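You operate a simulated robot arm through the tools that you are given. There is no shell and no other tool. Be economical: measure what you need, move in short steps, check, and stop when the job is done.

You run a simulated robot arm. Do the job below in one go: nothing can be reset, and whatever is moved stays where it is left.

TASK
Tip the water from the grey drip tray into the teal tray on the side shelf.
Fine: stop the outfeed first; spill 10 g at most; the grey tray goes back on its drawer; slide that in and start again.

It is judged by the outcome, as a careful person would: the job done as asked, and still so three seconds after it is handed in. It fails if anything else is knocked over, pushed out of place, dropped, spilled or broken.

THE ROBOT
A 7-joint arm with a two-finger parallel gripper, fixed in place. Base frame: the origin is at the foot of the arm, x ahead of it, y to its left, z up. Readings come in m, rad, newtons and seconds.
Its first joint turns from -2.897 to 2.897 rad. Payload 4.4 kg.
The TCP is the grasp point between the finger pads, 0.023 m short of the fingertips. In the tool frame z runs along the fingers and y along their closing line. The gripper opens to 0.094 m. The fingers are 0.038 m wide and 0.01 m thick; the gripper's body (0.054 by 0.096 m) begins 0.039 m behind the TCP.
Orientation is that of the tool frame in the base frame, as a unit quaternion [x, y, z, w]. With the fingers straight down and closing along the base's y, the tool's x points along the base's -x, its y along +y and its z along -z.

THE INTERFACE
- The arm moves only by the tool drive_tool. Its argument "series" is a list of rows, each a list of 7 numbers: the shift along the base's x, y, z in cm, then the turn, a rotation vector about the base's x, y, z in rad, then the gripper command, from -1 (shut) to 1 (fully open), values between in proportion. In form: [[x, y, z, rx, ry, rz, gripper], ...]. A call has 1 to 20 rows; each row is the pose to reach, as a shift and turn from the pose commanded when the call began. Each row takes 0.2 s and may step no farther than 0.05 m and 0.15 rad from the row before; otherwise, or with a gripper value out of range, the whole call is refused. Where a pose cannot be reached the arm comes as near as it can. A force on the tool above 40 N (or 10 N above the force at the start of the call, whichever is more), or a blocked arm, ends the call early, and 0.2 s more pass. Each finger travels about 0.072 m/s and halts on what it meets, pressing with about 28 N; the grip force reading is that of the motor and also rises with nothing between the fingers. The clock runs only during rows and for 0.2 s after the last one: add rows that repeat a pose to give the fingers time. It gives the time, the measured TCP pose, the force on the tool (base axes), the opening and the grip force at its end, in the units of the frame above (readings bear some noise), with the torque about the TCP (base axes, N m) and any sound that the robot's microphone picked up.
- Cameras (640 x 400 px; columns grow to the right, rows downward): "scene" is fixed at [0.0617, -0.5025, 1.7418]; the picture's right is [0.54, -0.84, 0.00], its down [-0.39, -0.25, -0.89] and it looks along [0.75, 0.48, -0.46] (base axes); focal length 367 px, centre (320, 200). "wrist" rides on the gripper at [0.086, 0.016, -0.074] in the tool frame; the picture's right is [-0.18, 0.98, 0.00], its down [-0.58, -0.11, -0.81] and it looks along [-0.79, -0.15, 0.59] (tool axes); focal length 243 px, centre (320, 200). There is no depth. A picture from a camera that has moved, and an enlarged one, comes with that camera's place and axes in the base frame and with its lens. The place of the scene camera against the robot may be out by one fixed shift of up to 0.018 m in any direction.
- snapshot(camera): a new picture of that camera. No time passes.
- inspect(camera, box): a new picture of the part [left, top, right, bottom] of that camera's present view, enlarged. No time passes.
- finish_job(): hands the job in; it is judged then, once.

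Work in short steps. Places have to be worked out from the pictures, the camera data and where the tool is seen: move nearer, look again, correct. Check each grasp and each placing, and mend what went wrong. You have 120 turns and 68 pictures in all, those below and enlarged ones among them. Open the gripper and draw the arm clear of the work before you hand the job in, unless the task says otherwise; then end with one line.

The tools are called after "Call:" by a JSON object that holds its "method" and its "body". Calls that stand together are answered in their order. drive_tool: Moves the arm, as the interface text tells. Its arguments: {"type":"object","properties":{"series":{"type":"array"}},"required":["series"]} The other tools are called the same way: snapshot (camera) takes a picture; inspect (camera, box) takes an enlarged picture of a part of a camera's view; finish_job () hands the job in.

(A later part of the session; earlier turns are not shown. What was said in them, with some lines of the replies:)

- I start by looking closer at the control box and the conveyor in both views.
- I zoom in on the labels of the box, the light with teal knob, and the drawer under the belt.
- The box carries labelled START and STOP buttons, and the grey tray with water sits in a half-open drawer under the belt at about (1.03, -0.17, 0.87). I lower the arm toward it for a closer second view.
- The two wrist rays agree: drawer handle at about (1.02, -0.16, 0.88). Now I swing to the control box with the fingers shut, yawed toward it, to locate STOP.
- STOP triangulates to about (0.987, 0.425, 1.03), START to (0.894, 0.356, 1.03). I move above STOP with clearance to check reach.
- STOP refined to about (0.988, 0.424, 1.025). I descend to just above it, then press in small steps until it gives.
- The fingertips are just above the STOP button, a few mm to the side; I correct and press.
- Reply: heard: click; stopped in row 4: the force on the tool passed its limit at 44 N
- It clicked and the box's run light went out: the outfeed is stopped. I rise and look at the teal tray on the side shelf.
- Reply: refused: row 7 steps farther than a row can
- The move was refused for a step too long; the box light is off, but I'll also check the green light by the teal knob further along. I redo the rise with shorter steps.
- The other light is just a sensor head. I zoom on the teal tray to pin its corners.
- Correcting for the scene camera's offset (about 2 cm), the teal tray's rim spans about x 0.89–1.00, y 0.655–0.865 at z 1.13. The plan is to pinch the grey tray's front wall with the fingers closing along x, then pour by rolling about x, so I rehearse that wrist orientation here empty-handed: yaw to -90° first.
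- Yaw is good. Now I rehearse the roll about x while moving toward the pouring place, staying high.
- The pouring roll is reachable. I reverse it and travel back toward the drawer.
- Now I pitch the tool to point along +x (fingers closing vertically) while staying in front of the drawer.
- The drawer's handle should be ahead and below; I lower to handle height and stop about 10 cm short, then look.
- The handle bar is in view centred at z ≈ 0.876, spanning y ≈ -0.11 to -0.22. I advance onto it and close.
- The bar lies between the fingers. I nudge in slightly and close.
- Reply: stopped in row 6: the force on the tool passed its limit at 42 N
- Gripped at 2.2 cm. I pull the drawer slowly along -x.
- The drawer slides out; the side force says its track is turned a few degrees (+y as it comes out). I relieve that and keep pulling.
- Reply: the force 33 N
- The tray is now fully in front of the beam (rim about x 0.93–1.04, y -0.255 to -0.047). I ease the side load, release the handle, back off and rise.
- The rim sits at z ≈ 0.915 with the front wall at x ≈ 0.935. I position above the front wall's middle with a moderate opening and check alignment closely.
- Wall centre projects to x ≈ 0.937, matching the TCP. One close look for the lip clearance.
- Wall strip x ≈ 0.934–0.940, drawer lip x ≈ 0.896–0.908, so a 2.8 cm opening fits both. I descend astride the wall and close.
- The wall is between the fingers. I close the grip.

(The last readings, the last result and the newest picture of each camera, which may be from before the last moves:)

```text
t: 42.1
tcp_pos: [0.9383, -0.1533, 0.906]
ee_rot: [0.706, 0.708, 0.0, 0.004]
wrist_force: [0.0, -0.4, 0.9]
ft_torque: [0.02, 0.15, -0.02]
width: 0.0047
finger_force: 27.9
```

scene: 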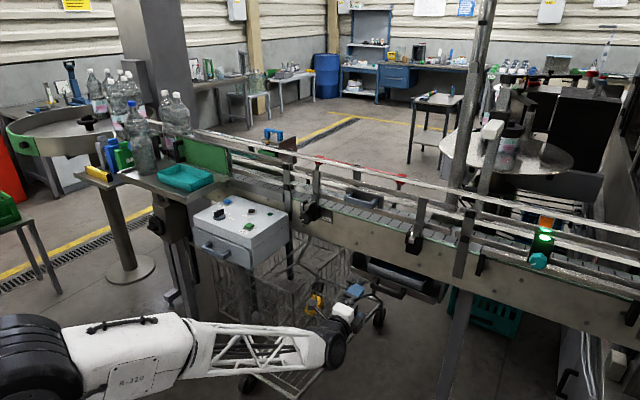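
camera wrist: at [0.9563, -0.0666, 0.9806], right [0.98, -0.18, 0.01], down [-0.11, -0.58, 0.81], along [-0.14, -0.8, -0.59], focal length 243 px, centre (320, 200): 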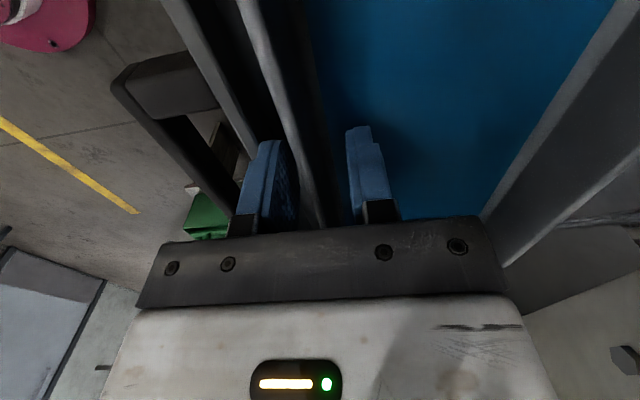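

Gripped at 4.7 mm wall thickness. I lift a few millimetres, then slowly further, and check for sag.

Call:
{"method": "drive_tool", "body": {"series": [[0, 0, 0.3, 0, 0, 0, -1], [0, 0, 0.7, 0, 0, 0, -1], [0, 0, 1.2, 0, 0, 0, -1], [0, 0, 1.8, 0, 0, 0, -1], [0, 0, 2.4, 0, 0, 0, -1], [0, 0, 3, 0, 0, 0, -1], [0, 0, 3, 0, 0, 0, -1]]}}

Call:
{"method": "inspect", "body": {"camera": "scene", "box": [330, 230, 450, 320]}}

```text
t: 43.7
tcp_pos: [0.9381, -0.1532, 0.9366]
ee_rot: [0.706, 0.708, 0.0, 0.005]
wrist_force: [0.0, -0.7, -3.6]
ft_torque: [0.04, 0.12, 0.0]
width: 0.0048
finger_force: 27.8
```

```text
4.44 times, centred on (390, 275) of scene
camera zoom: at [0.0617, -0.5025, 1.7418], right [0.54, -0.84, 0.0], down [-0.39, -0.25, -0.89], along [0.75, 0.48, -0.46], focal length 1631 px, centre (9, -133)
```

zoom: 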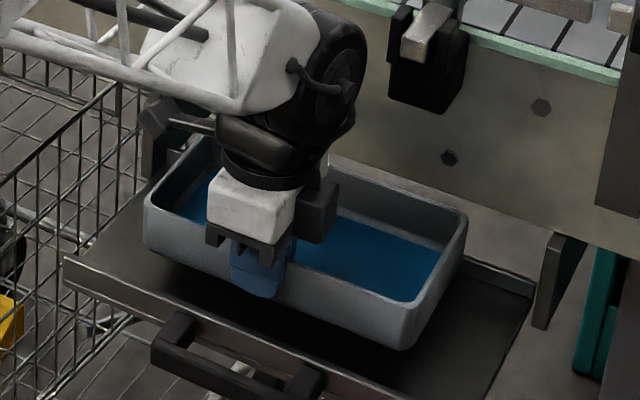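

The tray hangs level, about 0.4 kg total. I draw back and raise it gently.

Call:
{"method": "drive_tool", "body": {"series": [[-0.4, 0, 0.4, 0, 0, 0, -1], [-1.2, 0, 1.2, 0, 0, 0, -1], [-2.2, 0, 2.5, 0, 0, 0, -1], [-3.4, 0, 4, 0, 0, 0, -1], [-4.6, 0, 5.7, 0, 0, 0, -1], [-5.8, 0, 7.5, 0, 0, 0, -1], [-7, 0, 9.5, 0, 0, 0, -1], [-8.2, 0, 11.5, 0, 0, 0, -1], [-9.4, 0, 13.5, 0, 0, 0, -1], [-10.6, 0, 15.7, 0, 0, 0, -1], [-11.6, 0, 18, 0, 0, 0, -1], [-12.6, 0, 20.3, 0, 0, 0, -1], [-13.4, 0, 22.6, 0, 0, 0, -1], [-14, 0, 25, 0, 0, 0, -1], [-14.4, 0, 27.2, 0, 0, 0, -1], [-14.8, 0, 29.2, 0, 0, 0, -1], [-15, 0, 31, 0, 0, 0, -1], [-15, 0, 32.4, 0, 0, 0, -1], [-15, 0, 33.4, 0, 0, 0, -1], [-15, 0, 34, 0, 0, 0, -1]]}}

Call:
{"method": "snapshot", "body": {"camera": "scene"}}

```text
t: 47.9
tcp_pos: [0.7858, -0.1531, 1.2731]
ee_rot: [0.707, 0.707, 0.0, 0.004]
wrist_force: [0.8, 0.0, -2.8]
ft_torque: [0.03, 0.14, -0.02]
width: 0.0049
finger_force: 28.0
```

```text
24 pictures are left
```

scene: 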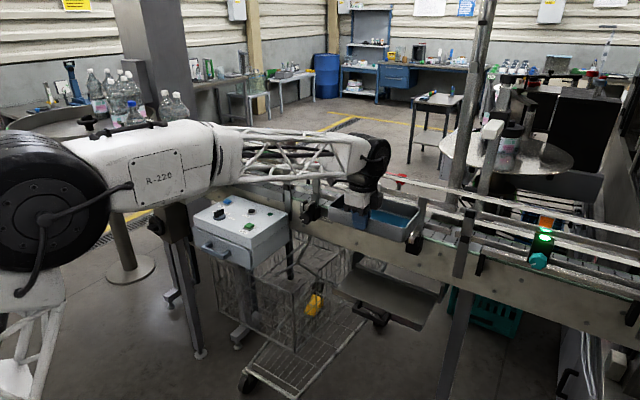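

Still level. I carry it sideways toward the shelf in smooth steps.

Call:
{"method": "drive_tool", "body": {"series": [[0, 0.4, 0, 0, 0, 0, -1], [0, 1.2, 0.2, 0, 0, 0, -1], [0, 2.4, 0.4, 0, 0, 0, -1], [0, 4, 0.6, 0, 0, 0, -1], [0, 6, 0.8, 0, 0, 0, -1], [0, 8.2, 1, 0, 0, 0, -1], [0, 10.6, 1.2, 0, 0, 0, -1], [0, 13, 1.4, 0, 0, 0, -1], [0, 15.4, 1.6, 0, 0, 0, -1], [0, 17.8, 1.8, 0, 0, 0, -1], [0, 20.2, 2, 0, 0, 0, -1], [0, 22.6, 2.2, 0, 0, 0, -1], [0, 25, 2.4, 0, 0, 0, -1], [0, 27.4, 2.6, 0, 0, 0, -1], [0, 29.8, 2.8, 0, 0, 0, -1], [0, 32, 3, 0, 0, 0, -1], [0, 34, 3, 0, 0, 0, -1], [0, 35.6, 3, 0, 0, 0, -1], [0, 36.8, 3, 0, 0, 0, -1], [0, 37.4, 3, 0, 0, 0, -1]]}}

Call:
{"method": "drive_tool", "body": {"series": [[0, 0.4, 0, 0, 0, 0, -1], [0, 1.2, 0, 0, 0, 0, -1], [0, 2.4, 0, 0, 0, 0, -1], [0, 4, 0, 0, 0, 0, -1], [0, 6, 0, 0, 0, 0, -1], [0, 8.2, 0, 0, 0, 0, -1], [0, 10.6, 0, 0, 0, 0, -1], [0, 13, 0, 0, 0, 0, -1], [0, 15.4, 0, 0, 0, 0, -1], [0, 17.8, 0, 0, 0, 0, -1], [0, 20.2, 0, 0, 0, 0, -1], [0, 22.6, 0, 0, 0, 0, -1], [0, 25, 0, 0, 0, 0, -1], [0, 27.4, 0, 0, 0, 0, -1], [0, 29.8, 0, 0, 0, 0, -1], [0, 32, 0, 0, 0, 0, -1], [0, 34, 0, 0, 0, 0, -1], [0, 35.6, 0, 0, 0, 0, -1], [0, 36.8, 0, 0, 0, 0, -1], [0, 37.4, 0, 0, 0, 0, -1]]}}

Call:
{"method": "snapshot", "body": {"camera": "scene"}}

Call:
{"method": "snapshot", "body": {"camera": "wrist"}}

```text
t: 52.1
tcp_pos: [0.7875, 0.221, 1.3066]
ee_rot: [0.706, 0.708, 0.0, 0.005]
wrist_force: [-0.2, 0.1, -3.0]
ft_torque: [0.03, 0.17, 0.02]
width: 0.0047
finger_force: 27.5
```

```text
t: 56.3
tcp_pos: [0.7899, 0.5935, 1.308]
ee_rot: [0.706, 0.708, 0.0, 0.005]
wrist_force: [-0.1, 0.0, -3.1]
ft_torque: [0.06, 0.15, 0.02]
width: 0.0049
finger_force: 27.5
```

```text
23 pictures are left
```

scene: 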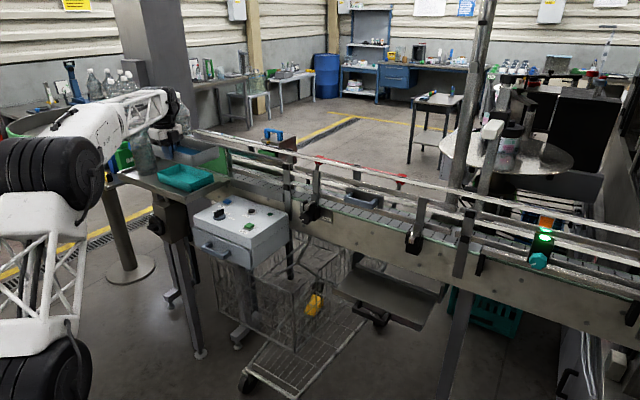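

```text
22 pictures are left
camera wrist: at [0.8063, 0.681, 1.3827], right [0.98, -0.18, 0.01], down [-0.11, -0.58, 0.81], along [-0.14, -0.8, -0.59], focal length 243 px, centre (320, 200)
```

wrist: 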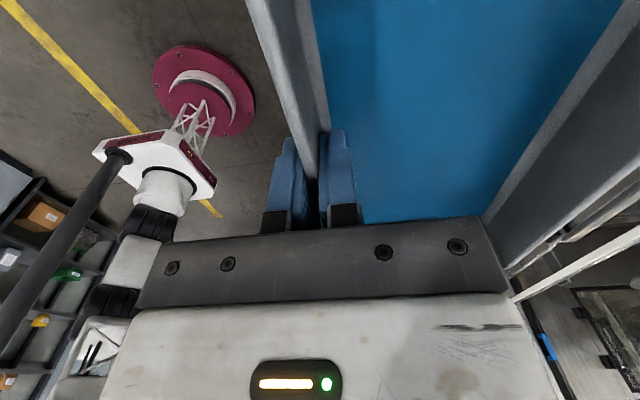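

The tray is level by the shelf. I bring it over the teal tray: TCP to about (0.865, 0.82, 1.22), still level.

Call:
{"method": "drive_tool", "body": {"series": [[0.2, 0.5, 0, 0, 0, 0, -1], [0.6, 1.5, 0, 0, 0, 0, -1], [1.2, 3, 0, 0, 0, 0, -1], [1.8, 4.8, 0, 0, 0, 0, -1], [2.4, 6.8, 0, 0, 0, 0, -1], [3, 8.8, 0, 0, 0, 0, -1], [3.6, 10.8, 0, 0, 0, 0, -1], [4.2, 12.8, 0, 0, 0, 0, -1], [4.8, 14.8, 0, 0, 0, 0, -1], [5.4, 16.8, -0.4, 0, 0, 0, -1], [6, 18.6, -1.2, 0, 0, 0, -1], [6.6, 20.2, -2.2, 0, 0, 0, -1], [7.2, 21.4, -3.4, 0, 0, 0, -1], [7.5, 22.2, -4.8, 0, 0, 0, -1], [7.5, 22.6, -6.2, 0, 0, 0, -1], [7.5, 22.6, -7.4, 0, 0, 0, -1], [7.5, 22.6, -8.2, 0, 0, 0, -1], [7.5, 22.6, -8.6, 0, 0, 0, -1]]}}

Call:
{"method": "inspect", "body": {"camera": "scene", "box": [90, 90, 250, 220]}}

Call:
{"method": "snapshot", "body": {"camera": "wrist"}}

```text
t: 60.1
tcp_pos: [0.8637, 0.8203, 1.2213]
ee_rot: [0.707, 0.707, 0.001, 0.005]
wrist_force: [0.6, -0.6, -2.7]
ft_torque: [0.0, 0.15, 0.01]
width: 0.0046
finger_force: 27.2
```

```text
3.08 times, centred on (170, 155) of scene
camera zoom: at [0.0617, -0.5025, 1.7418], right [0.54, -0.84, 0.0], down [-0.39, -0.25, -0.89], along [0.75, 0.48, -0.46], focal length 1129 px, centre (782, 338)
```

zoom: 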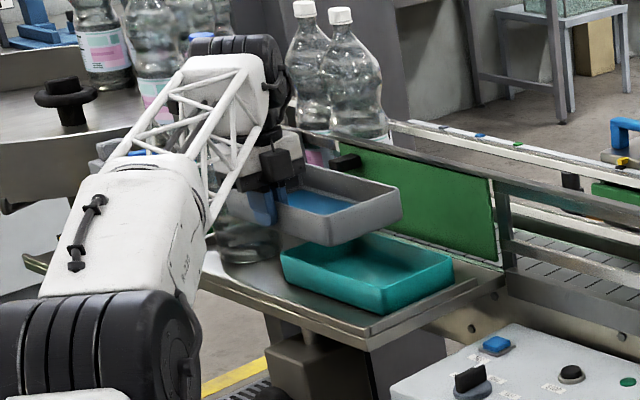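

```text
20 pictures are left
camera wrist: at [0.8801, 0.9065, 1.2947], right [0.98, -0.18, 0.01], down [-0.11, -0.58, 0.81], along [-0.14, -0.8, -0.59], focal length 243 px, centre (320, 200)
```

wrist: 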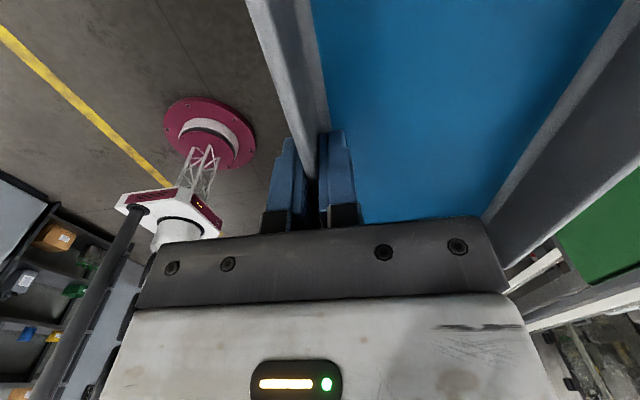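

The view shows the -y lip about 3.5 cm inside the teal tray's near end, with the far corner 2.5 cm inside the back edge. I begin a slow roll, leaning so the water leaves by the far corner.

Call:
{"method": "drive_tool", "body": {"series": [[0, 0, 0, 0.02, 0.03, 0, -1], [0, 0, 0.1, 0.05, 0.07, 0, -1], [0, 0.1, 0.2, 0.08, 0.11, 0, -1], [0, 0.2, 0.4, 0.12, 0.14, 0, -1], [0, 0.3, 0.6, 0.16, 0.16, 0, -1], [0, 0.4, 0.8, 0.2, 0.18, 0, -1], [0, 0.5, 1, 0.24, 0.18, 0, -1], [0, 0.6, 1.2, 0.28, 0.18, 0, -1], [0, 0.7, 1.4, 0.32, 0.18, 0, -1], [0, 0.8, 1.6, 0.36, 0.18, 0, -1], [0, 0.9, 1.8, 0.4, 0.19, 0, -1]]}}

Call:
{"method": "inspect", "body": {"camera": "scene", "box": [110, 110, 250, 210]}}

```text
t: 62.5
tcp_pos: [0.8631, 0.8296, 1.2384]
ee_rot: [0.691, 0.69, 0.075, -0.203]
wrist_force: [0.0, -0.6, -3.6]
ft_torque: [0.02, 0.17, 0.0]
width: 0.0048
finger_force: 27.7
```

```text
4.00 times, centred on (180, 160) of scene
camera zoom: at [0.0617, -0.5025, 1.7418], right [0.54, -0.84, 0.0], down [-0.39, -0.25, -0.89], along [0.75, 0.48, -0.46], focal length 1468 px, centre (880, 360)
```

zoom: 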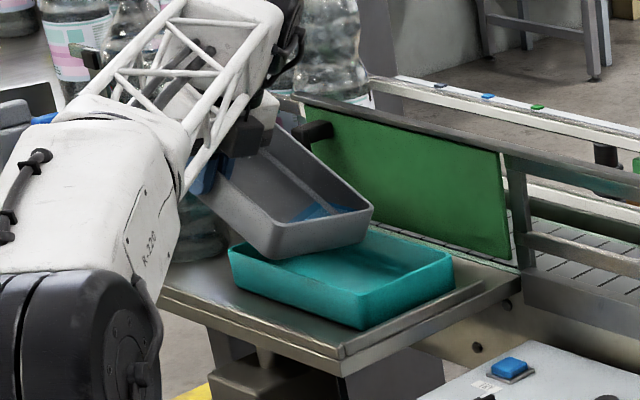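

Water is gathering at the far corner with no spill yet. I continue the roll slowly.

Call:
{"method": "drive_tool", "body": {"series": [[0, 0, 0.2, 0.04, 0.008, 0, -1], [0, 0, 0.4, 0.08, 0.016, 0, -1], [0, 0, 0.6, 0.12, 0.024, 0, -1], [0.1, 0, 0.8, 0.16, 0.032, 0, -1], [0.2, 0, 1, 0.2, 0.04, 0, -1], [0.3, 0, 1.2, 0.24, 0.048, 0, -1], [0.4, 0, 1.4, 0.28, 0.056, 0, -1], [0.5, 0, 1.6, 0.32, 0.064, 0, -1], [0.6, 0, 1.8, 0.36, 0.072, 0, -1], [0.7, 0, 2, 0.4, 0.08, 0, -1]]}}

Call:
{"method": "inspect", "body": {"camera": "scene", "box": [110, 110, 250, 210]}}

```text
t: 64.7
tcp_pos: [0.8704, 0.8309, 1.2601]
ee_rot: [0.639, 0.654, 0.182, -0.362]
wrist_force: [-0.1, -0.3, -2.8]
ft_torque: [0.01, 0.13, -0.03]
width: 0.0047
finger_force: 28.0
```

```text
4.00 times, centred on (180, 160) of scene
camera zoom: at [0.0617, -0.5025, 1.7418], right [0.54, -0.84, 0.0], down [-0.39, -0.25, -0.89], along [0.75, 0.48, -0.46], focal length 1468 px, centre (880, 360)
```

zoom: 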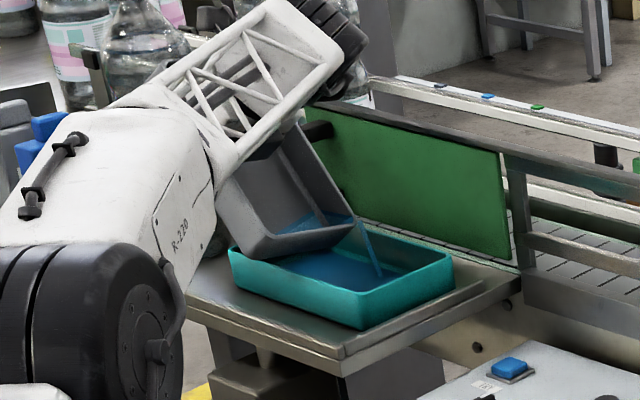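

The stream falls inside the teal tray. I keep rolling at the same pace, shifting slightly +y to keep the throw centred.

Call:
{"method": "drive_tool", "body": {"series": [[0.1, 0.1, 0.2, 0.04, 0.008, 0, -1], [0.2, 0.2, 0.4, 0.08, 0.016, 0, -1], [0.3, 0.3, 0.5, 0.12, 0.024, 0, -1], [0.3, 0.3, 0.7, 0.16, 0.032, 0, -1], [0.4, 0.3, 0.9, 0.2, 0.04, 0, -1], [0.5, 0.3, 1.1, 0.25, 0.05, 0, -1], [0.6, 0.3, 1.3, 0.3, 0.06, 0, -1], [0.7, 0.3, 1.5, 0.35, 0.07, 0, -1], [0.8, 0.3, 1.7, 0.4, 0.08, 0, -1], [0.9, 0.2, 1.8, 0.46, 0.092, 0, -1], [1, 0.1, 2, 0.52, 0.104, 0, -1], [1.1, 0, 2.2, 0.58, 0.116, 0, -1], [1.1, -0.1, 2.4, 0.64, 0.128, 0, -1], [1.1, -0.2, 2.6, 0.7, 0.14, 0, -1]]}}

Call:
{"method": "inspect", "body": {"camera": "scene", "box": [110, 110, 250, 210]}}

```text
t: 67.7
tcp_pos: [0.8819, 0.8281, 1.2849]
ee_rot: [-0.486, -0.526, -0.351, 0.604]
wrist_force: [0.3, 0.0, -1.4]
ft_torque: [-0.05, 0.08, 0.01]
width: 0.0049
finger_force: 28.2
```

```text
4.00 times, centred on (180, 160) of scene
camera zoom: at [0.0617, -0.5025, 1.7418], right [0.54, -0.84, 0.0], down [-0.39, -0.25, -0.89], along [0.75, 0.48, -0.46], focal length 1468 px, centre (880, 360)
```

zoom: 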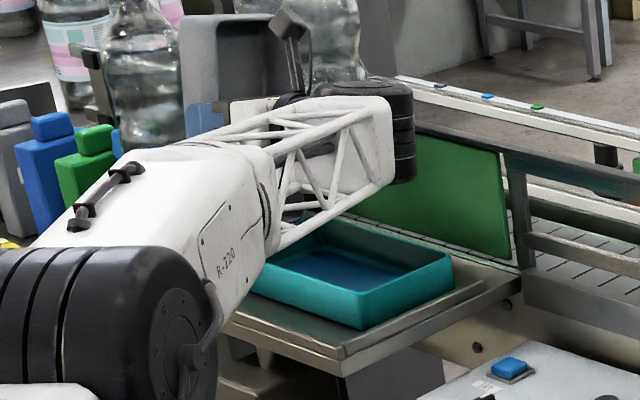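

Nearly empty (about 1.4 N left). I roll a little past vertical and hold to drain.

Call:
{"method": "drive_tool", "body": {"series": [[0, 0, 0.1, 0.06, 0.012, 0, -1], [0, 0, 0.2, 0.12, 0.024, 0, -1], [0, 0, 0.3, 0.18, 0.036, 0, -1], [0, 0, 0.3, 0.24, 0.048, 0, -1], [0, 0, 0.3, 0.3, 0.06, 0, -1], [0, 0, 0.3, 0.34, 0.068, 0, -1], [0, 0, 0.3, 0.34, 0.068, 0, -1], [0, 0, 0.3, 0.34, 0.068, 0, -1], [0, 0, 0.3, 0.34, 0.068, 0, -1], [0, 0, 0.3, 0.34, 0.068, 0, -1], [0, 0, 0.3, 0.34, 0.068, 0, -1], [0, 0, 0.3, 0.34, 0.068, 0, -1]]}}

Call:
{"method": "snapshot", "body": {"camera": "wrist"}}

```text
t: 70.3
tcp_pos: [0.8816, 0.829, 1.2889]
ee_rot: [-0.389, -0.437, -0.418, 0.695]
wrist_force: [0.9, -0.1, -0.9]
ft_torque: [-0.08, 0.04, 0.01]
width: 0.0047
finger_force: 27.7
```

```text
16 pictures are left
camera wrist: at [0.9414, 0.7454, 1.3432], right [0.86, 0.39, -0.34], down [-0.03, -0.63, -0.78], along [-0.52, 0.68, -0.53], focal length 243 px, centre (320, 200)
```

wrist: 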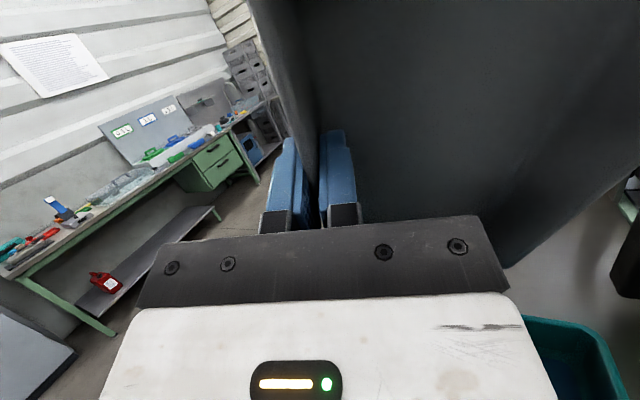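

Empty now. I unroll along the reverse of the same rotation, staying over the teal tray.

Call:
{"method": "drive_tool", "body": {"series": [[0, 0, 0, -0.12, -0.024, 0, -1], [0, 0, 0, -0.24, -0.048, 0, -1], [0, 0, 0, -0.36, -0.072, 0, -1], [0, 0, 0, -0.48, -0.096, 0, -1], [0, 0, 0, -0.6, -0.12, 0, -1], [0, 0, 0, -0.72, -0.144, 0, -1], [0, 0, 0.3, -0.84, -0.168, 0, -1], [0, 0, 0.6, -0.96, -0.192, 0, -1], [0, 0, 0.9, -1.08, -0.216, 0, -1], [0, 0, 1.2, -1.2, -0.24, 0, -1], [0, 0, 1.5, -1.32, -0.264, 0, -1], [0, 0, 1.5, -1.44, -0.288, 0, -1]]}}

Call:
{"method": "drive_tool", "body": {"series": [[0, 0, 0, -0.1, -0.0475, 0, -1], [-0.5, -1, 0, -0.2, -0.095, 0, -1], [-1, -2.5, 0, -0.3, -0.1425, 0, -1], [-2, -4.5, 0, -0.4, -0.19, 0, -1], [-3, -7, 0, -0.4, -0.19, 0, -1], [-4, -9.5, 0, -0.4, -0.19, 0, -1], [-5, -12, 0, -0.4, -0.19, 0, -1], [-6, -15, 0, -0.4, -0.19, 0, -1], [-7, -18, 0, -0.4, -0.19, 0, -1], [-8, -21, 0, -0.4, -0.19, 0, -1]]}}

Call:
{"method": "snapshot", "body": {"camera": "scene"}}

```text
t: 72.9
tcp_pos: [0.882, 0.8282, 1.3037]
ee_rot: [0.69, 0.691, 0.073, -0.202]
wrist_force: [-0.9, -1.2, -1.8]
ft_torque: [0.02, 0.08, -0.02]
width: 0.0048
finger_force: 28.5
```

```text
t: 75.1
tcp_pos: [0.7992, 0.6181, 1.3015]
ee_rot: [0.707, 0.708, 0.0, 0.005]
wrist_force: [0.2, -0.8, -3.1]
ft_torque: [0.03, 0.15, 0.02]
width: 0.0049
finger_force: 27.6
```

```text
15 pictures are left
```

scene: 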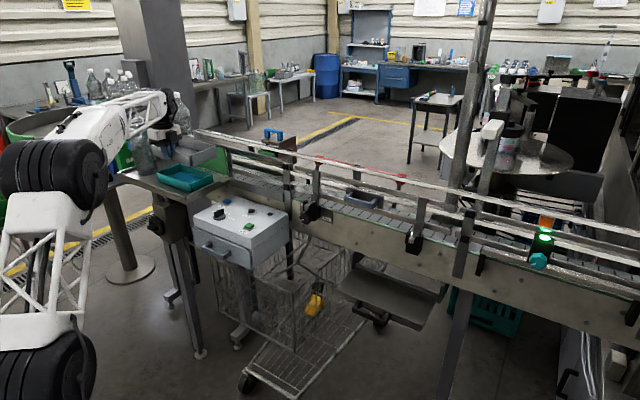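

The force looks unchanged, so I verify by picture that the grey tray is empty and the water is in the teal tray.

Call:
{"method": "inspect", "body": {"camera": "scene", "box": [130, 110, 250, 210]}}

Call:
{"method": "snapshot", "body": {"camera": "wrist"}}

```text
4.00 times, centred on (190, 160) of scene
camera zoom: at [0.0617, -0.5025, 1.7418], right [0.54, -0.84, 0.0], down [-0.39, -0.25, -0.89], along [0.75, 0.48, -0.46], focal length 1468 px, centre (840, 360)
```

zoom: 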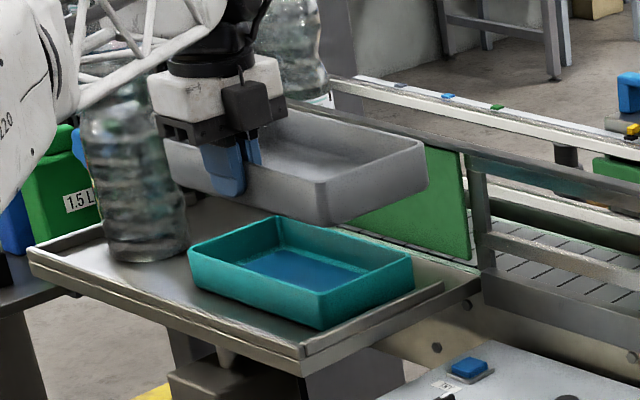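

```text
13 pictures are left
camera wrist: at [0.8164, 0.7054, 1.3751], right [0.98, -0.18, 0.01], down [-0.11, -0.58, 0.81], along [-0.14, -0.8, -0.59], focal length 243 px, centre (320, 200)
```

wrist: 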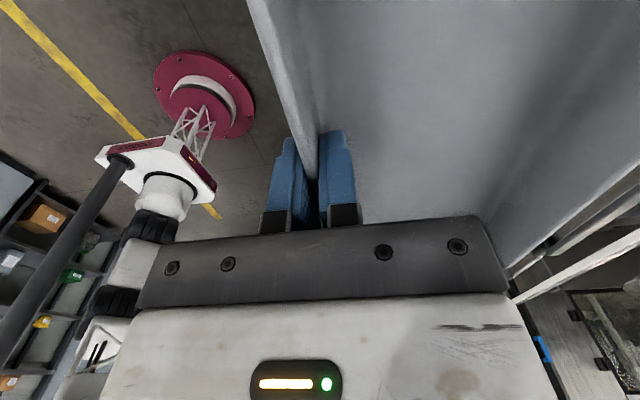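

The grey tray is empty, the teal tray holds the water, and the shelf is dry. I carry the grey tray back to the drawer.

Call:
{"method": "drive_tool", "body": {"series": [[0, -2, 0, 0, 0, 0, -1], [0, -6, 0, 0, 0, 0, -1], [-1, -10.5, 0, 0, 0, 0, -1], [-1, -15, 0, 0, 0, 0, -1], [-1, -19.5, 0, 0, 0, 0, -1], [-1, -24, 0, 0, 0, 0, -1], [-1, -28.5, 0, 0, 0, 0, -1], [-1, -33, 0, 0, 0, 0, -1], [-1, -37.5, 0, 0, 0, 0, -1], [-1, -42, 0, 0, 0, 0, -1], [-1, -46.5, 0, 0, 0, 0, -1], [-1, -51, 0, 0, 0, 0, -1], [-1, -55.5, 0, 0, 0, 0, -1], [-1, -60, 0, 0, 0, 0, -1], [-1, -64.5, -0.5, 0, 0, 0, -1], [-1, -69, -1.5, 0, 0, 0, -1], [-1, -73, -2, 0, 0, 0, -1], [-1, -76, -3, 0, 0, 0, -1], [-1, -77.1, -4, 0, 0, 0, -1]]}}

Call:
{"method": "drive_tool", "body": {"series": [[0.5, 0, -3, 0, 0, 0, -1], [1, 0, -6, 0, 0, 0, -1], [2, 0, -9, 0, 0, 0, -1], [3, 0, -12, 0, 0, 0, -1], [4.5, 0, -15, 0, 0, 0, -1], [6, 0, -18, 0, 0, 0, -1], [8, 0, -21, 0, 0, 0, -1], [10, 0, -24, 0, 0, 0, -1], [12, 0, -27, 0, 0, 0, -1], [14, 0, -29.5, 0, 0, 0, -1], [14.9, 0, -31.5, 0, 0, 0, -1], [14.9, 0, -31.5, 0, 0, 0, -1]]}}

Call:
{"method": "inspect", "body": {"camera": "scene", "box": [330, 230, 450, 320]}}

```text
t: 79.1
tcp_pos: [0.7906, -0.1557, 1.2609]
ee_rot: [0.707, 0.708, -0.001, 0.005]
wrist_force: [-0.6, -0.1, -1.2]
ft_torque: [0.02, 0.12, -0.02]
width: 0.0048
finger_force: 28.3
```

```text
t: 81.7
tcp_pos: [0.9407, -0.151, 0.9451]
ee_rot: [0.707, 0.707, 0.0, 0.005]
wrist_force: [0.3, -0.8, -1.3]
ft_torque: [0.01, 0.15, -0.02]
width: 0.0048
finger_force: 27.8
```

```text
4.44 times, centred on (390, 275) of scene
camera zoom: at [0.0617, -0.5025, 1.7418], right [0.54, -0.84, 0.0], down [-0.39, -0.25, -0.89], along [0.75, 0.48, -0.46], focal length 1631 px, centre (9, -133)
```

zoom: 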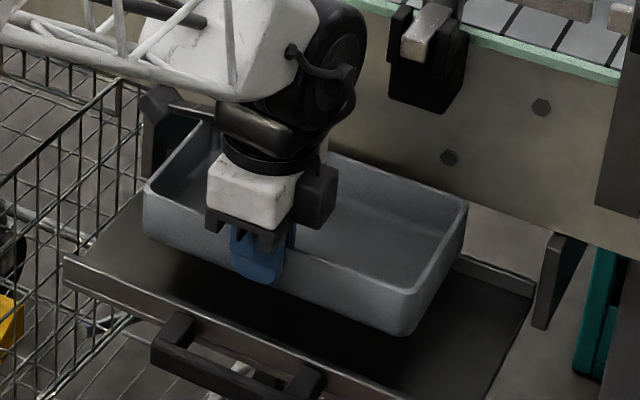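

Directly over its spot. I lower it the last 3.9 cm and release to the same small opening.

Call:
{"method": "drive_tool", "body": {"series": [[-0.2, -0.1, -1.2, 0, 0, 0, -1], [-0.2, -0.1, -2.4, 0, 0, 0, -1], [-0.2, -0.1, -3.2, 0, 0, 0, -1], [-0.2, -0.1, -3.6, 0, 0, 0, -1], [-0.2, -0.1, -3.9, 0, 0, 0, -1], [-0.2, -0.1, -3.9, 0, 0, 0, -1], [-0.2, -0.1, -3.9, 0, 0, 0, -0.7], [-0.2, -0.1, -3.9, 0, 0, 0, -0.4], [-0.2, -0.1, -3.9, 0, 0, 0, -0.4]]}}

Call:
{"method": "drive_tool", "body": {"series": [[0, 0, 1, 0, 0, 0, -0.4], [0, 0, 3, 0, 0, 0, -0.4], [0, 0, 6, 0, 0, 0, -0.4], [0, 0, 10, 0, 0, 0, -0.4], [-4, 0, 13, 0, 0, 0, 0], [-8, 0, 15, 0, 0, 0, 0.5], [-12, 0, 15, 0, 0, 0, 0.5], [-16, 0, 15, 0, 0, 0, 0.5], [-20, 0, 15, 0, 0, 0, 0.5], [-22, 0, 15, 0, 0, 0, 0.5]]}}

Call:
{"method": "inspect", "body": {"camera": "scene", "box": [310, 220, 450, 330]}}

```text
t: 83.7
tcp_pos: [0.9388, -0.154, 0.9073]
ee_rot: [0.706, 0.708, 0.0, 0.005]
wrist_force: [1.5, 0.7, 1.2]
ft_torque: [0.01, 0.01, -0.02]
width: 0.0277
finger_force: 0.1
```

```text
t: 85.9
tcp_pos: [0.716, -0.1542, 1.0582]
ee_rot: [0.706, 0.708, 0.0, 0.005]
wrist_force: [0.6, 1.0, -0.4]
ft_torque: [0.01, 0.02, -0.01]
width: 0.0703
finger_force: 0.0
```

```text
3.64 times, centred on (380, 275) of scene
camera zoom: at [0.0617, -0.5025, 1.7418], right [0.54, -0.84, 0.0], down [-0.39, -0.25, -0.89], along [0.75, 0.48, -0.46], focal length 1334 px, centre (102, -73)
```

zoom: 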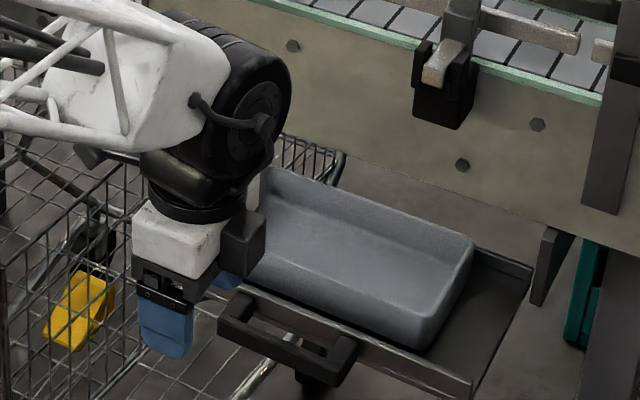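

The grey tray sits on its drawer. I pitch the tool horizontal again and go for the handle at x ≈ 0.87, z ≈ 0.878.

Call:
{"method": "drive_tool", "body": {"series": [[0, 0, 2, 0, -0.143, 0, 0.5], [0, 0, 4, 0, -0.286, 0, 0.5], [0, 0, 5, 0, -0.429, 0, 0.5], [0, 0, 5, 0, -0.571, 0, 0.5], [0, 0, 5, 0, -0.714, 0, 0.5], [0, 0, 4, 0, -0.857, 0, 0.5], [0, 0, 2, 0, -1.0, 0, 0.5], [0, 0, 0, 0, -1.143, 0, 0.5], [0, 0, -3, 0, -1.286, 0, 0.5], [0, 0, -6, 0, -1.429, 0, 0.5], [0, -0.3, -10, 0, -1.571, 0, 0.5], [0, -0.4, -14, 0, -1.571, 0, 0.5], [0, -0.5, -18, 0, -1.571, 0, 0.5], [4, -0.5, -18, 0, -1.571, 0, 0.5], [8, -0.5, -18, 0, -1.571, 0, 0.5]]}}

Call:
{"method": "snapshot", "body": {"camera": "wrist"}}

```text
t: 89.1
tcp_pos: [0.7988, -0.1581, 0.8772]
ee_rot: [0.499, 0.497, 0.499, 0.504]
wrist_force: [0.1, 0.0, 1.0]
ft_torque: [0.02, 0.0, -0.02]
width: 0.0706
finger_force: 0.0
```

```text
10 pictures are left
camera wrist: at [0.7266, -0.0715, 0.8928], right [-0.01, -0.18, 0.98], down [-0.81, -0.58, -0.11], along [0.59, -0.8, -0.14], focal length 243 px, centre (320, 200)
```

wrist: 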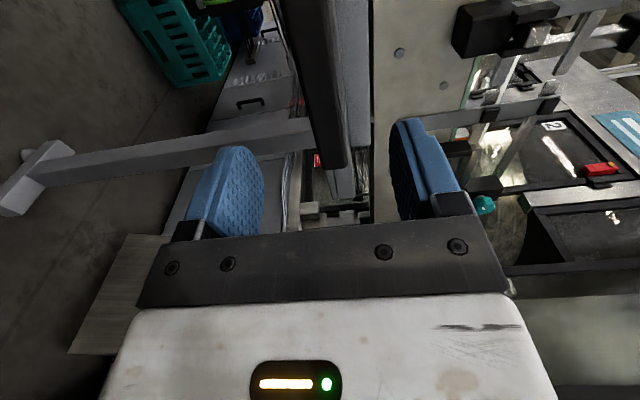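

The handle lies between the fingers ahead. I advance 7 cm and grip it.

Call:
{"method": "drive_tool", "body": {"series": [[3, 0, 0, 0, 0, 0, 0.5], [5.5, 0, 0.1, 0, 0, 0, 0.5], [7.2, 0, 0.1, 0, 0, 0, 0.5], [7.2, 0, 0.1, 0, 0, 0, 0], [7.2, 0, 0.1, 0, 0, 0, -0.5], [7.2, 0, 0.1, 0, 0, 0, -1], [7.2, 0, 0.1, 0, 0, 0, -1]]}}

```text
t: 90.7
tcp_pos: [0.8722, -0.1611, 0.8783]
ee_rot: [0.499, 0.496, 0.5, 0.504]
wrist_force: [1.1, 2.4, 15.3]
ft_torque: [1.78, 0.52, -0.02]
width: 0.0216
finger_force: 45.2
```

Gripped. I push the drawer in along +x (with the slight -y track), slowly.

Call:
{"method": "drive_tool", "body": {"series": [[0.5, 0, 0, 0, 0, 0, -1], [1.3, 0, 0, 0, 0, 0, -1], [2.3, 0, 0, 0, 0, 0, -1], [3.3, -0.05, 0, 0, 0, 0, -1], [4.3, -0.05, 0, 0, 0, 0, -1], [5.3, -0.1, 0, 0, 0, 0, -1], [6.3, -0.1, 0, 0, 0, 0, -1], [7.3, -0.1, 0, 0, 0, 0, -1], [8.3, -0.15, 0, 0, 0, 0, -1], [9.3, -0.15, 0, 0, 0, 0, -1], [10.3, -0.2, 0, 0, 0, 0, -1], [11.3, -0.2, 0, 0, 0, 0, -1], [12.3, -0.2, 0, 0, 0, 0, -1], [13.3, -0.2, 0, 0, 0, 0, -1]]}}

Call:
{"method": "drive_tool", "body": {"series": [[0.6, 0, 0, 0, 0, 0, -1], [1.2, 0, 0, 0, 0, 0, -1], [1.8, 0, 0, 0, 0, 0, -1], [2.4, 0, 0, 0, 0, 0, -1], [3, 0, 0, 0, 0, 0, -1], [3.6, 0, 0, 0, 0, 0, -1], [4.2, 0, 0, 0, 0, 0, -1], [4.8, 0, 0, 0, 0, 0, -1], [5.4, 0, 0, 0, 0, 0, -1], [6, 0, 0, 0, 0, 0, -1], [6.6, 0, 0, 0, 0, 0, -1], [7.2, 0, 0, 0, 0, 0, -1]]}}

Call:
{"method": "inspect", "body": {"camera": "scene", "box": [320, 220, 460, 320]}}

```text
t: 93.7
tcp_pos: [1.0033, -0.1595, 0.8795]
ee_rot: [0.5, 0.497, 0.5, 0.504]
wrist_force: [-1.7, 20.6, -9.7]
ft_torque: [1.72, 0.43, -0.3]
width: 0.0219
finger_force: 44.7
```

```text
t: 94.4
tcp_pos: [1.0136, -0.1615, 0.8798]
ee_rot: [0.499, 0.498, 0.499, 0.504]
wrist_force: [-35.9, 6.1, 10.4]
ft_torque: [1.07, -0.17, 0.55]
width: 0.0219
finger_force: 45.0
stopped in row 3: the force on the tool passed its limit at 104 N (the readings are from after the stop); the commanded pose is now the measured one
```

```text
4.00 times, centred on (390, 270) of scene
camera zoom: at [0.0617, -0.5025, 1.7418], right [0.54, -0.84, 0.0], down [-0.39, -0.25, -0.89], along [0.75, 0.48, -0.46], focal length 1468 px, centre (40, -80)
```

zoom: 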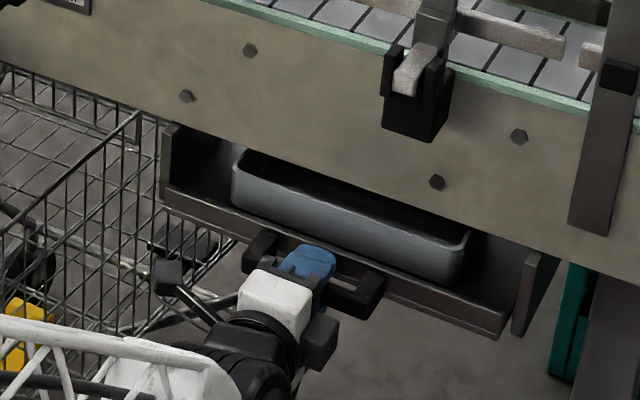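

The drawer is hard against its stop at the same place as at the start (handle x ≈ 1.01). I release and back away.

Call:
{"method": "drive_tool", "body": {"series": [[0, 0, 0, 0, 0, 0, -0.5], [0, 0, 0, 0, 0, 0, 0], [0, 0, 0, 0, 0, 0, 0.5], [0, 0, 0, 0, 0, 0, 0.5], [-2, 0, 0, 0, 0, 0, 0.5], [-5, 0, 0, 0, 0, 0, 0.5], [-9, 0, 0, 0, 0, 0, 0.5], [-13, 0, 0, 0, 0, 0, 0.5], [-17, 0, 0, 0, 0, 0, 0.5], [-21, 0, 0, 0, 0, 0, 0.5], [-25, 0, 2, 0, 0, 0, 0], [-28, 0, 6, 0, 0, 0, -0.5], [-29, 0, 10, 0, 0, 0, -1], [-29, 0, 14, 0, 0, 0, -1], [-29, 0, 18, 0, 0, 0, -1]]}}

Call:
{"method": "inspect", "body": {"camera": "scene", "box": [320, 220, 460, 320]}}

```text
t: 97.6
tcp_pos: [0.7238, -0.162, 1.0562]
ee_rot: [0.5, 0.497, 0.499, 0.504]
wrist_force: [-0.5, -0.6, 0.0]
ft_torque: [0.02, -0.02, 0.0]
width: 0.0
finger_force: 28.0
```

```text
4.00 times, centred on (390, 270) of scene
camera zoom: at [0.0617, -0.5025, 1.7418], right [0.54, -0.84, 0.0], down [-0.39, -0.25, -0.89], along [0.75, 0.48, -0.46], focal length 1468 px, centre (40, -80)
```

zoom: 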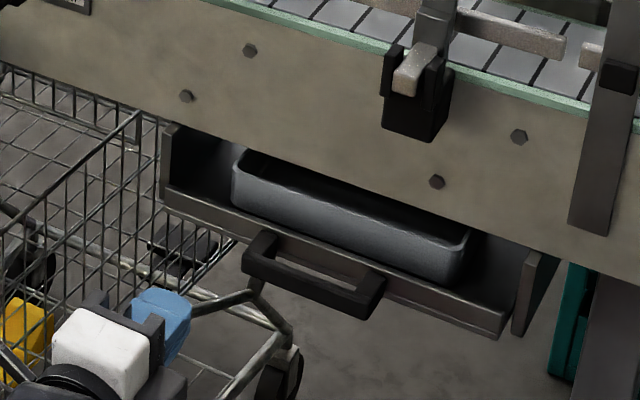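

The drawer is shut as it was. With fingers closed I return the tool to pointing down and travel toward START.

Call:
{"method": "drive_tool", "body": {"series": [[0, 0, 3, 0, 0.143, 0, -1], [0, 0, 6, 0, 0.286, 0, -1], [0, 0, 9, 0, 0.429, 0, -1], [0, 0, 12, 0, 0.571, 0, -1], [0, 0, 15, 0, 0.714, 0, -1], [0, 3, 16, 0, 0.857, 0, -1], [0, 7, 16, 0, 1.0, 0, -1], [0, 11, 16, 0, 1.143, 0, -1], [0, 15, 16, 0, 1.286, 0, -1], [0, 19, 16, 0, 1.429, 0, -1], [0, 23, 16, 0, 1.571, 0, -1], [0, 27.5, 16, 0, 1.571, 0, -1], [0, 32, 16, 0, 1.571, 0, -1], [2, 36.5, 16, 0, 1.571, 0, -1], [5, 40, 16, 0, 1.571, 0, -1], [8, 43.5, 15, 0, 1.571, 0, -1], [11, 46.5, 13, 0, 1.571, 0, -1], [14, 49.5, 11, 0, 1.571, 0, -1], [16, 51.5, 9, 0, 1.571, 0, -1], [17, 51.8, 7, 0, 1.571, 0, -1]]}}

Call:
{"method": "snapshot", "body": {"camera": "wrist"}}

Call:
{"method": "inspect", "body": {"camera": "scene", "box": [180, 160, 300, 260]}}

```text
t: 101.8
tcp_pos: [0.8951, 0.3585, 1.1268]
ee_rot: [0.706, 0.708, 0.0, 0.005]
wrist_force: [0.1, -0.1, 0.6]
ft_torque: [-0.01, -0.04, 0.0]
width: 0.0001
finger_force: 28.1
```

```text
7 pictures are left
camera wrist: at [0.9123, 0.4454, 1.2014], right [0.98, -0.18, 0.01], down [-0.11, -0.58, 0.81], along [-0.14, -0.8, -0.59], focal length 243 px, centre (320, 200)
```

wrist: 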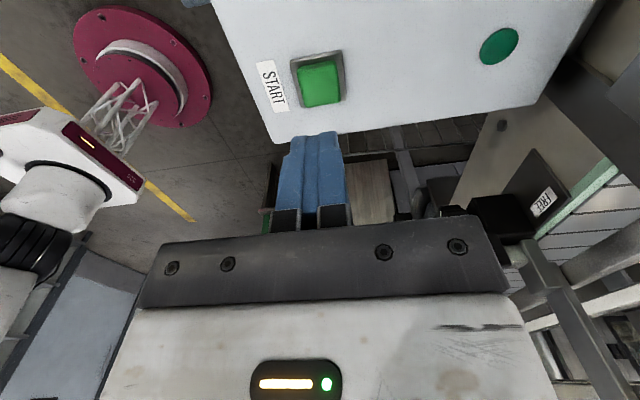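

```text
4.00 times, centred on (240, 210) of scene
camera zoom: at [0.0617, -0.5025, 1.7418], right [0.54, -0.84, 0.0], down [-0.39, -0.25, -0.89], along [0.75, 0.48, -0.46], focal length 1468 px, centre (640, 160)
```

zoom: 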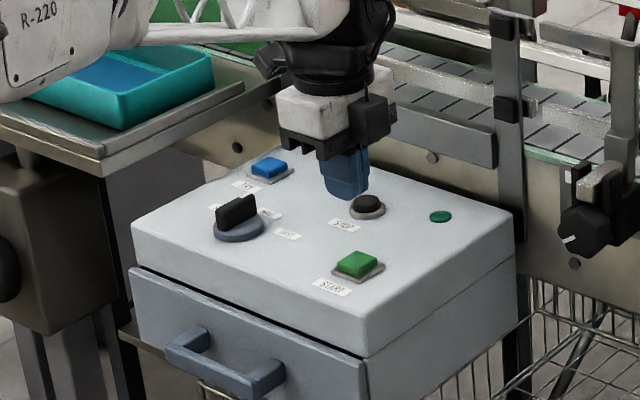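

START's ray meets the panel height at (0.895, 0.357), right under the fingertips. I press down in small steps.

Call:
{"method": "drive_tool", "body": {"series": [[0, -0.1, -3, 0, 0, 0, -1], [0, -0.1, -5.5, 0, 0, 0, -1], [0, -0.1, -6.2, 0, 0, 0, -1], [0, -0.1, -6.6, 0, 0, 0, -1], [0, -0.1, -7, 0, 0, 0, -1], [0, -0.1, -7.4, 0, 0, 0, -1], [0, -0.1, -7.8, 0, 0, 0, -1], [0, -0.1, -8.2, 0, 0, 0, -1]]}}

Call:
{"method": "inspect", "body": {"camera": "scene", "box": [180, 160, 300, 260]}}

```text
t: 103.5
tcp_pos: [0.8961, 0.3568, 1.0548]
ee_rot: [0.706, 0.708, 0.004, 0.007]
wrist_force: [-2.3, -3.4, 13.6]
ft_torque: [0.11, 0.12, 0.02]
width: 0.0001
finger_force: 28.1
heard: click
stopped in row 8: the force on the tool passed its limit at 44 N (the readings are from after the stop); the commanded pose is now the measured one
```

```text
4.00 times, centred on (240, 210) of scene
camera zoom: at [0.0617, -0.5025, 1.7418], right [0.54, -0.84, 0.0], down [-0.39, -0.25, -0.89], along [0.75, 0.48, -0.46], focal length 1468 px, centre (640, 160)
```

zoom: 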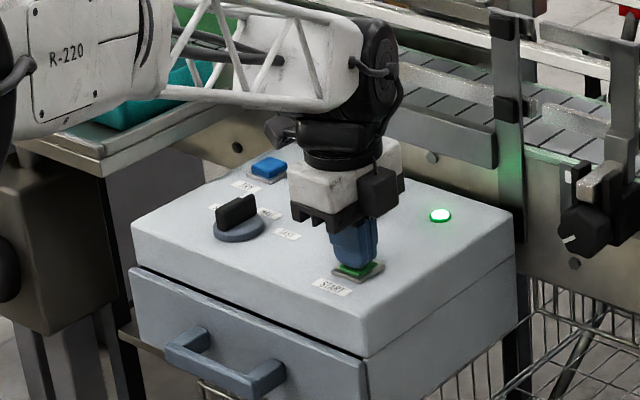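

It clicked and the run light is back on. I rise, open the gripper and draw back clear.

Call:
{"method": "drive_tool", "body": {"series": [[0, 0, 4, 0, 0, 0, -1], [0, 0, 8.5, 0, 0, 0, -1], [0, 0, 13, 0, 0, 0, -0.5], [-2, -1, 17, 0, 0, 0, 0], [-5, -2, 20, 0, 0, 0, 0.5], [-8, -4, 23, 0, 0, 0, 1], [-11, -6, 26, 0, 0, 0, 1], [-14, -8, 29, 0, 0, 0, 1], [-17, -10, 32, 0, 0, 0, 1], [-20, -12, 34, 0, 0, 0, 1]]}}

Call:
{"method": "snapshot", "body": {"camera": "scene"}}

Call:
{"method": "inspect", "body": {"camera": "scene", "box": [100, 110, 300, 240]}}

```text
t: 105.7
tcp_pos: [0.6972, 0.2397, 1.392]
ee_rot: [0.706, 0.708, 0.001, 0.005]
wrist_force: [0.1, -1.0, -0.8]
ft_torque: [-0.01, 0.02, -0.02]
width: 0.0942
finger_force: 0.0
```

```text
4 pictures are left
```

scene: 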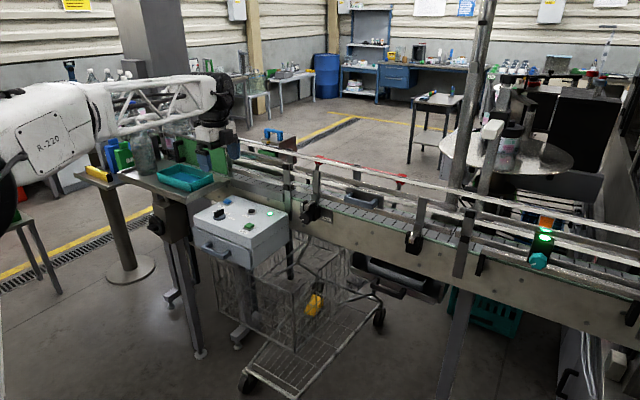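

```text
3.08 times, centred on (200, 175) of scene
camera zoom: at [0.0617, -0.5025, 1.7418], right [0.54, -0.84, 0.0], down [-0.39, -0.25, -0.89], along [0.75, 0.48, -0.46], focal length 1129 px, centre (689, 277)
```

zoom: 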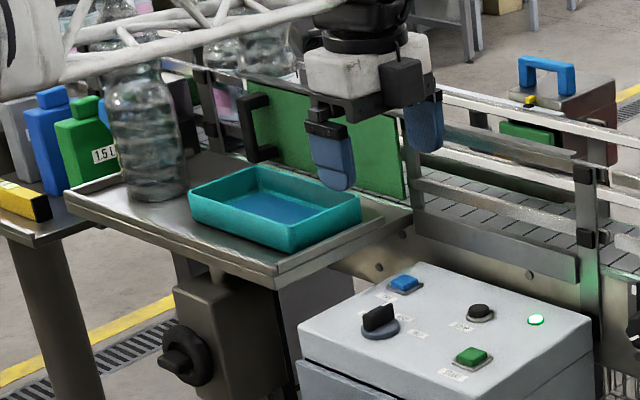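

Everything is in place: the water is in the teal tray, the drawer is shut with the grey tray on it, the run light is on, and the arm is clear. I hand in the job.

Call:
{"method": "finish_job", "body": {}}

```text
The job is handed in.
```

The outfeed was stopped and the water tipped into the teal tray with no spill visible. The grey tray is back on its drawer, the drawer is slid in to its stop, and the outfeed is running again.
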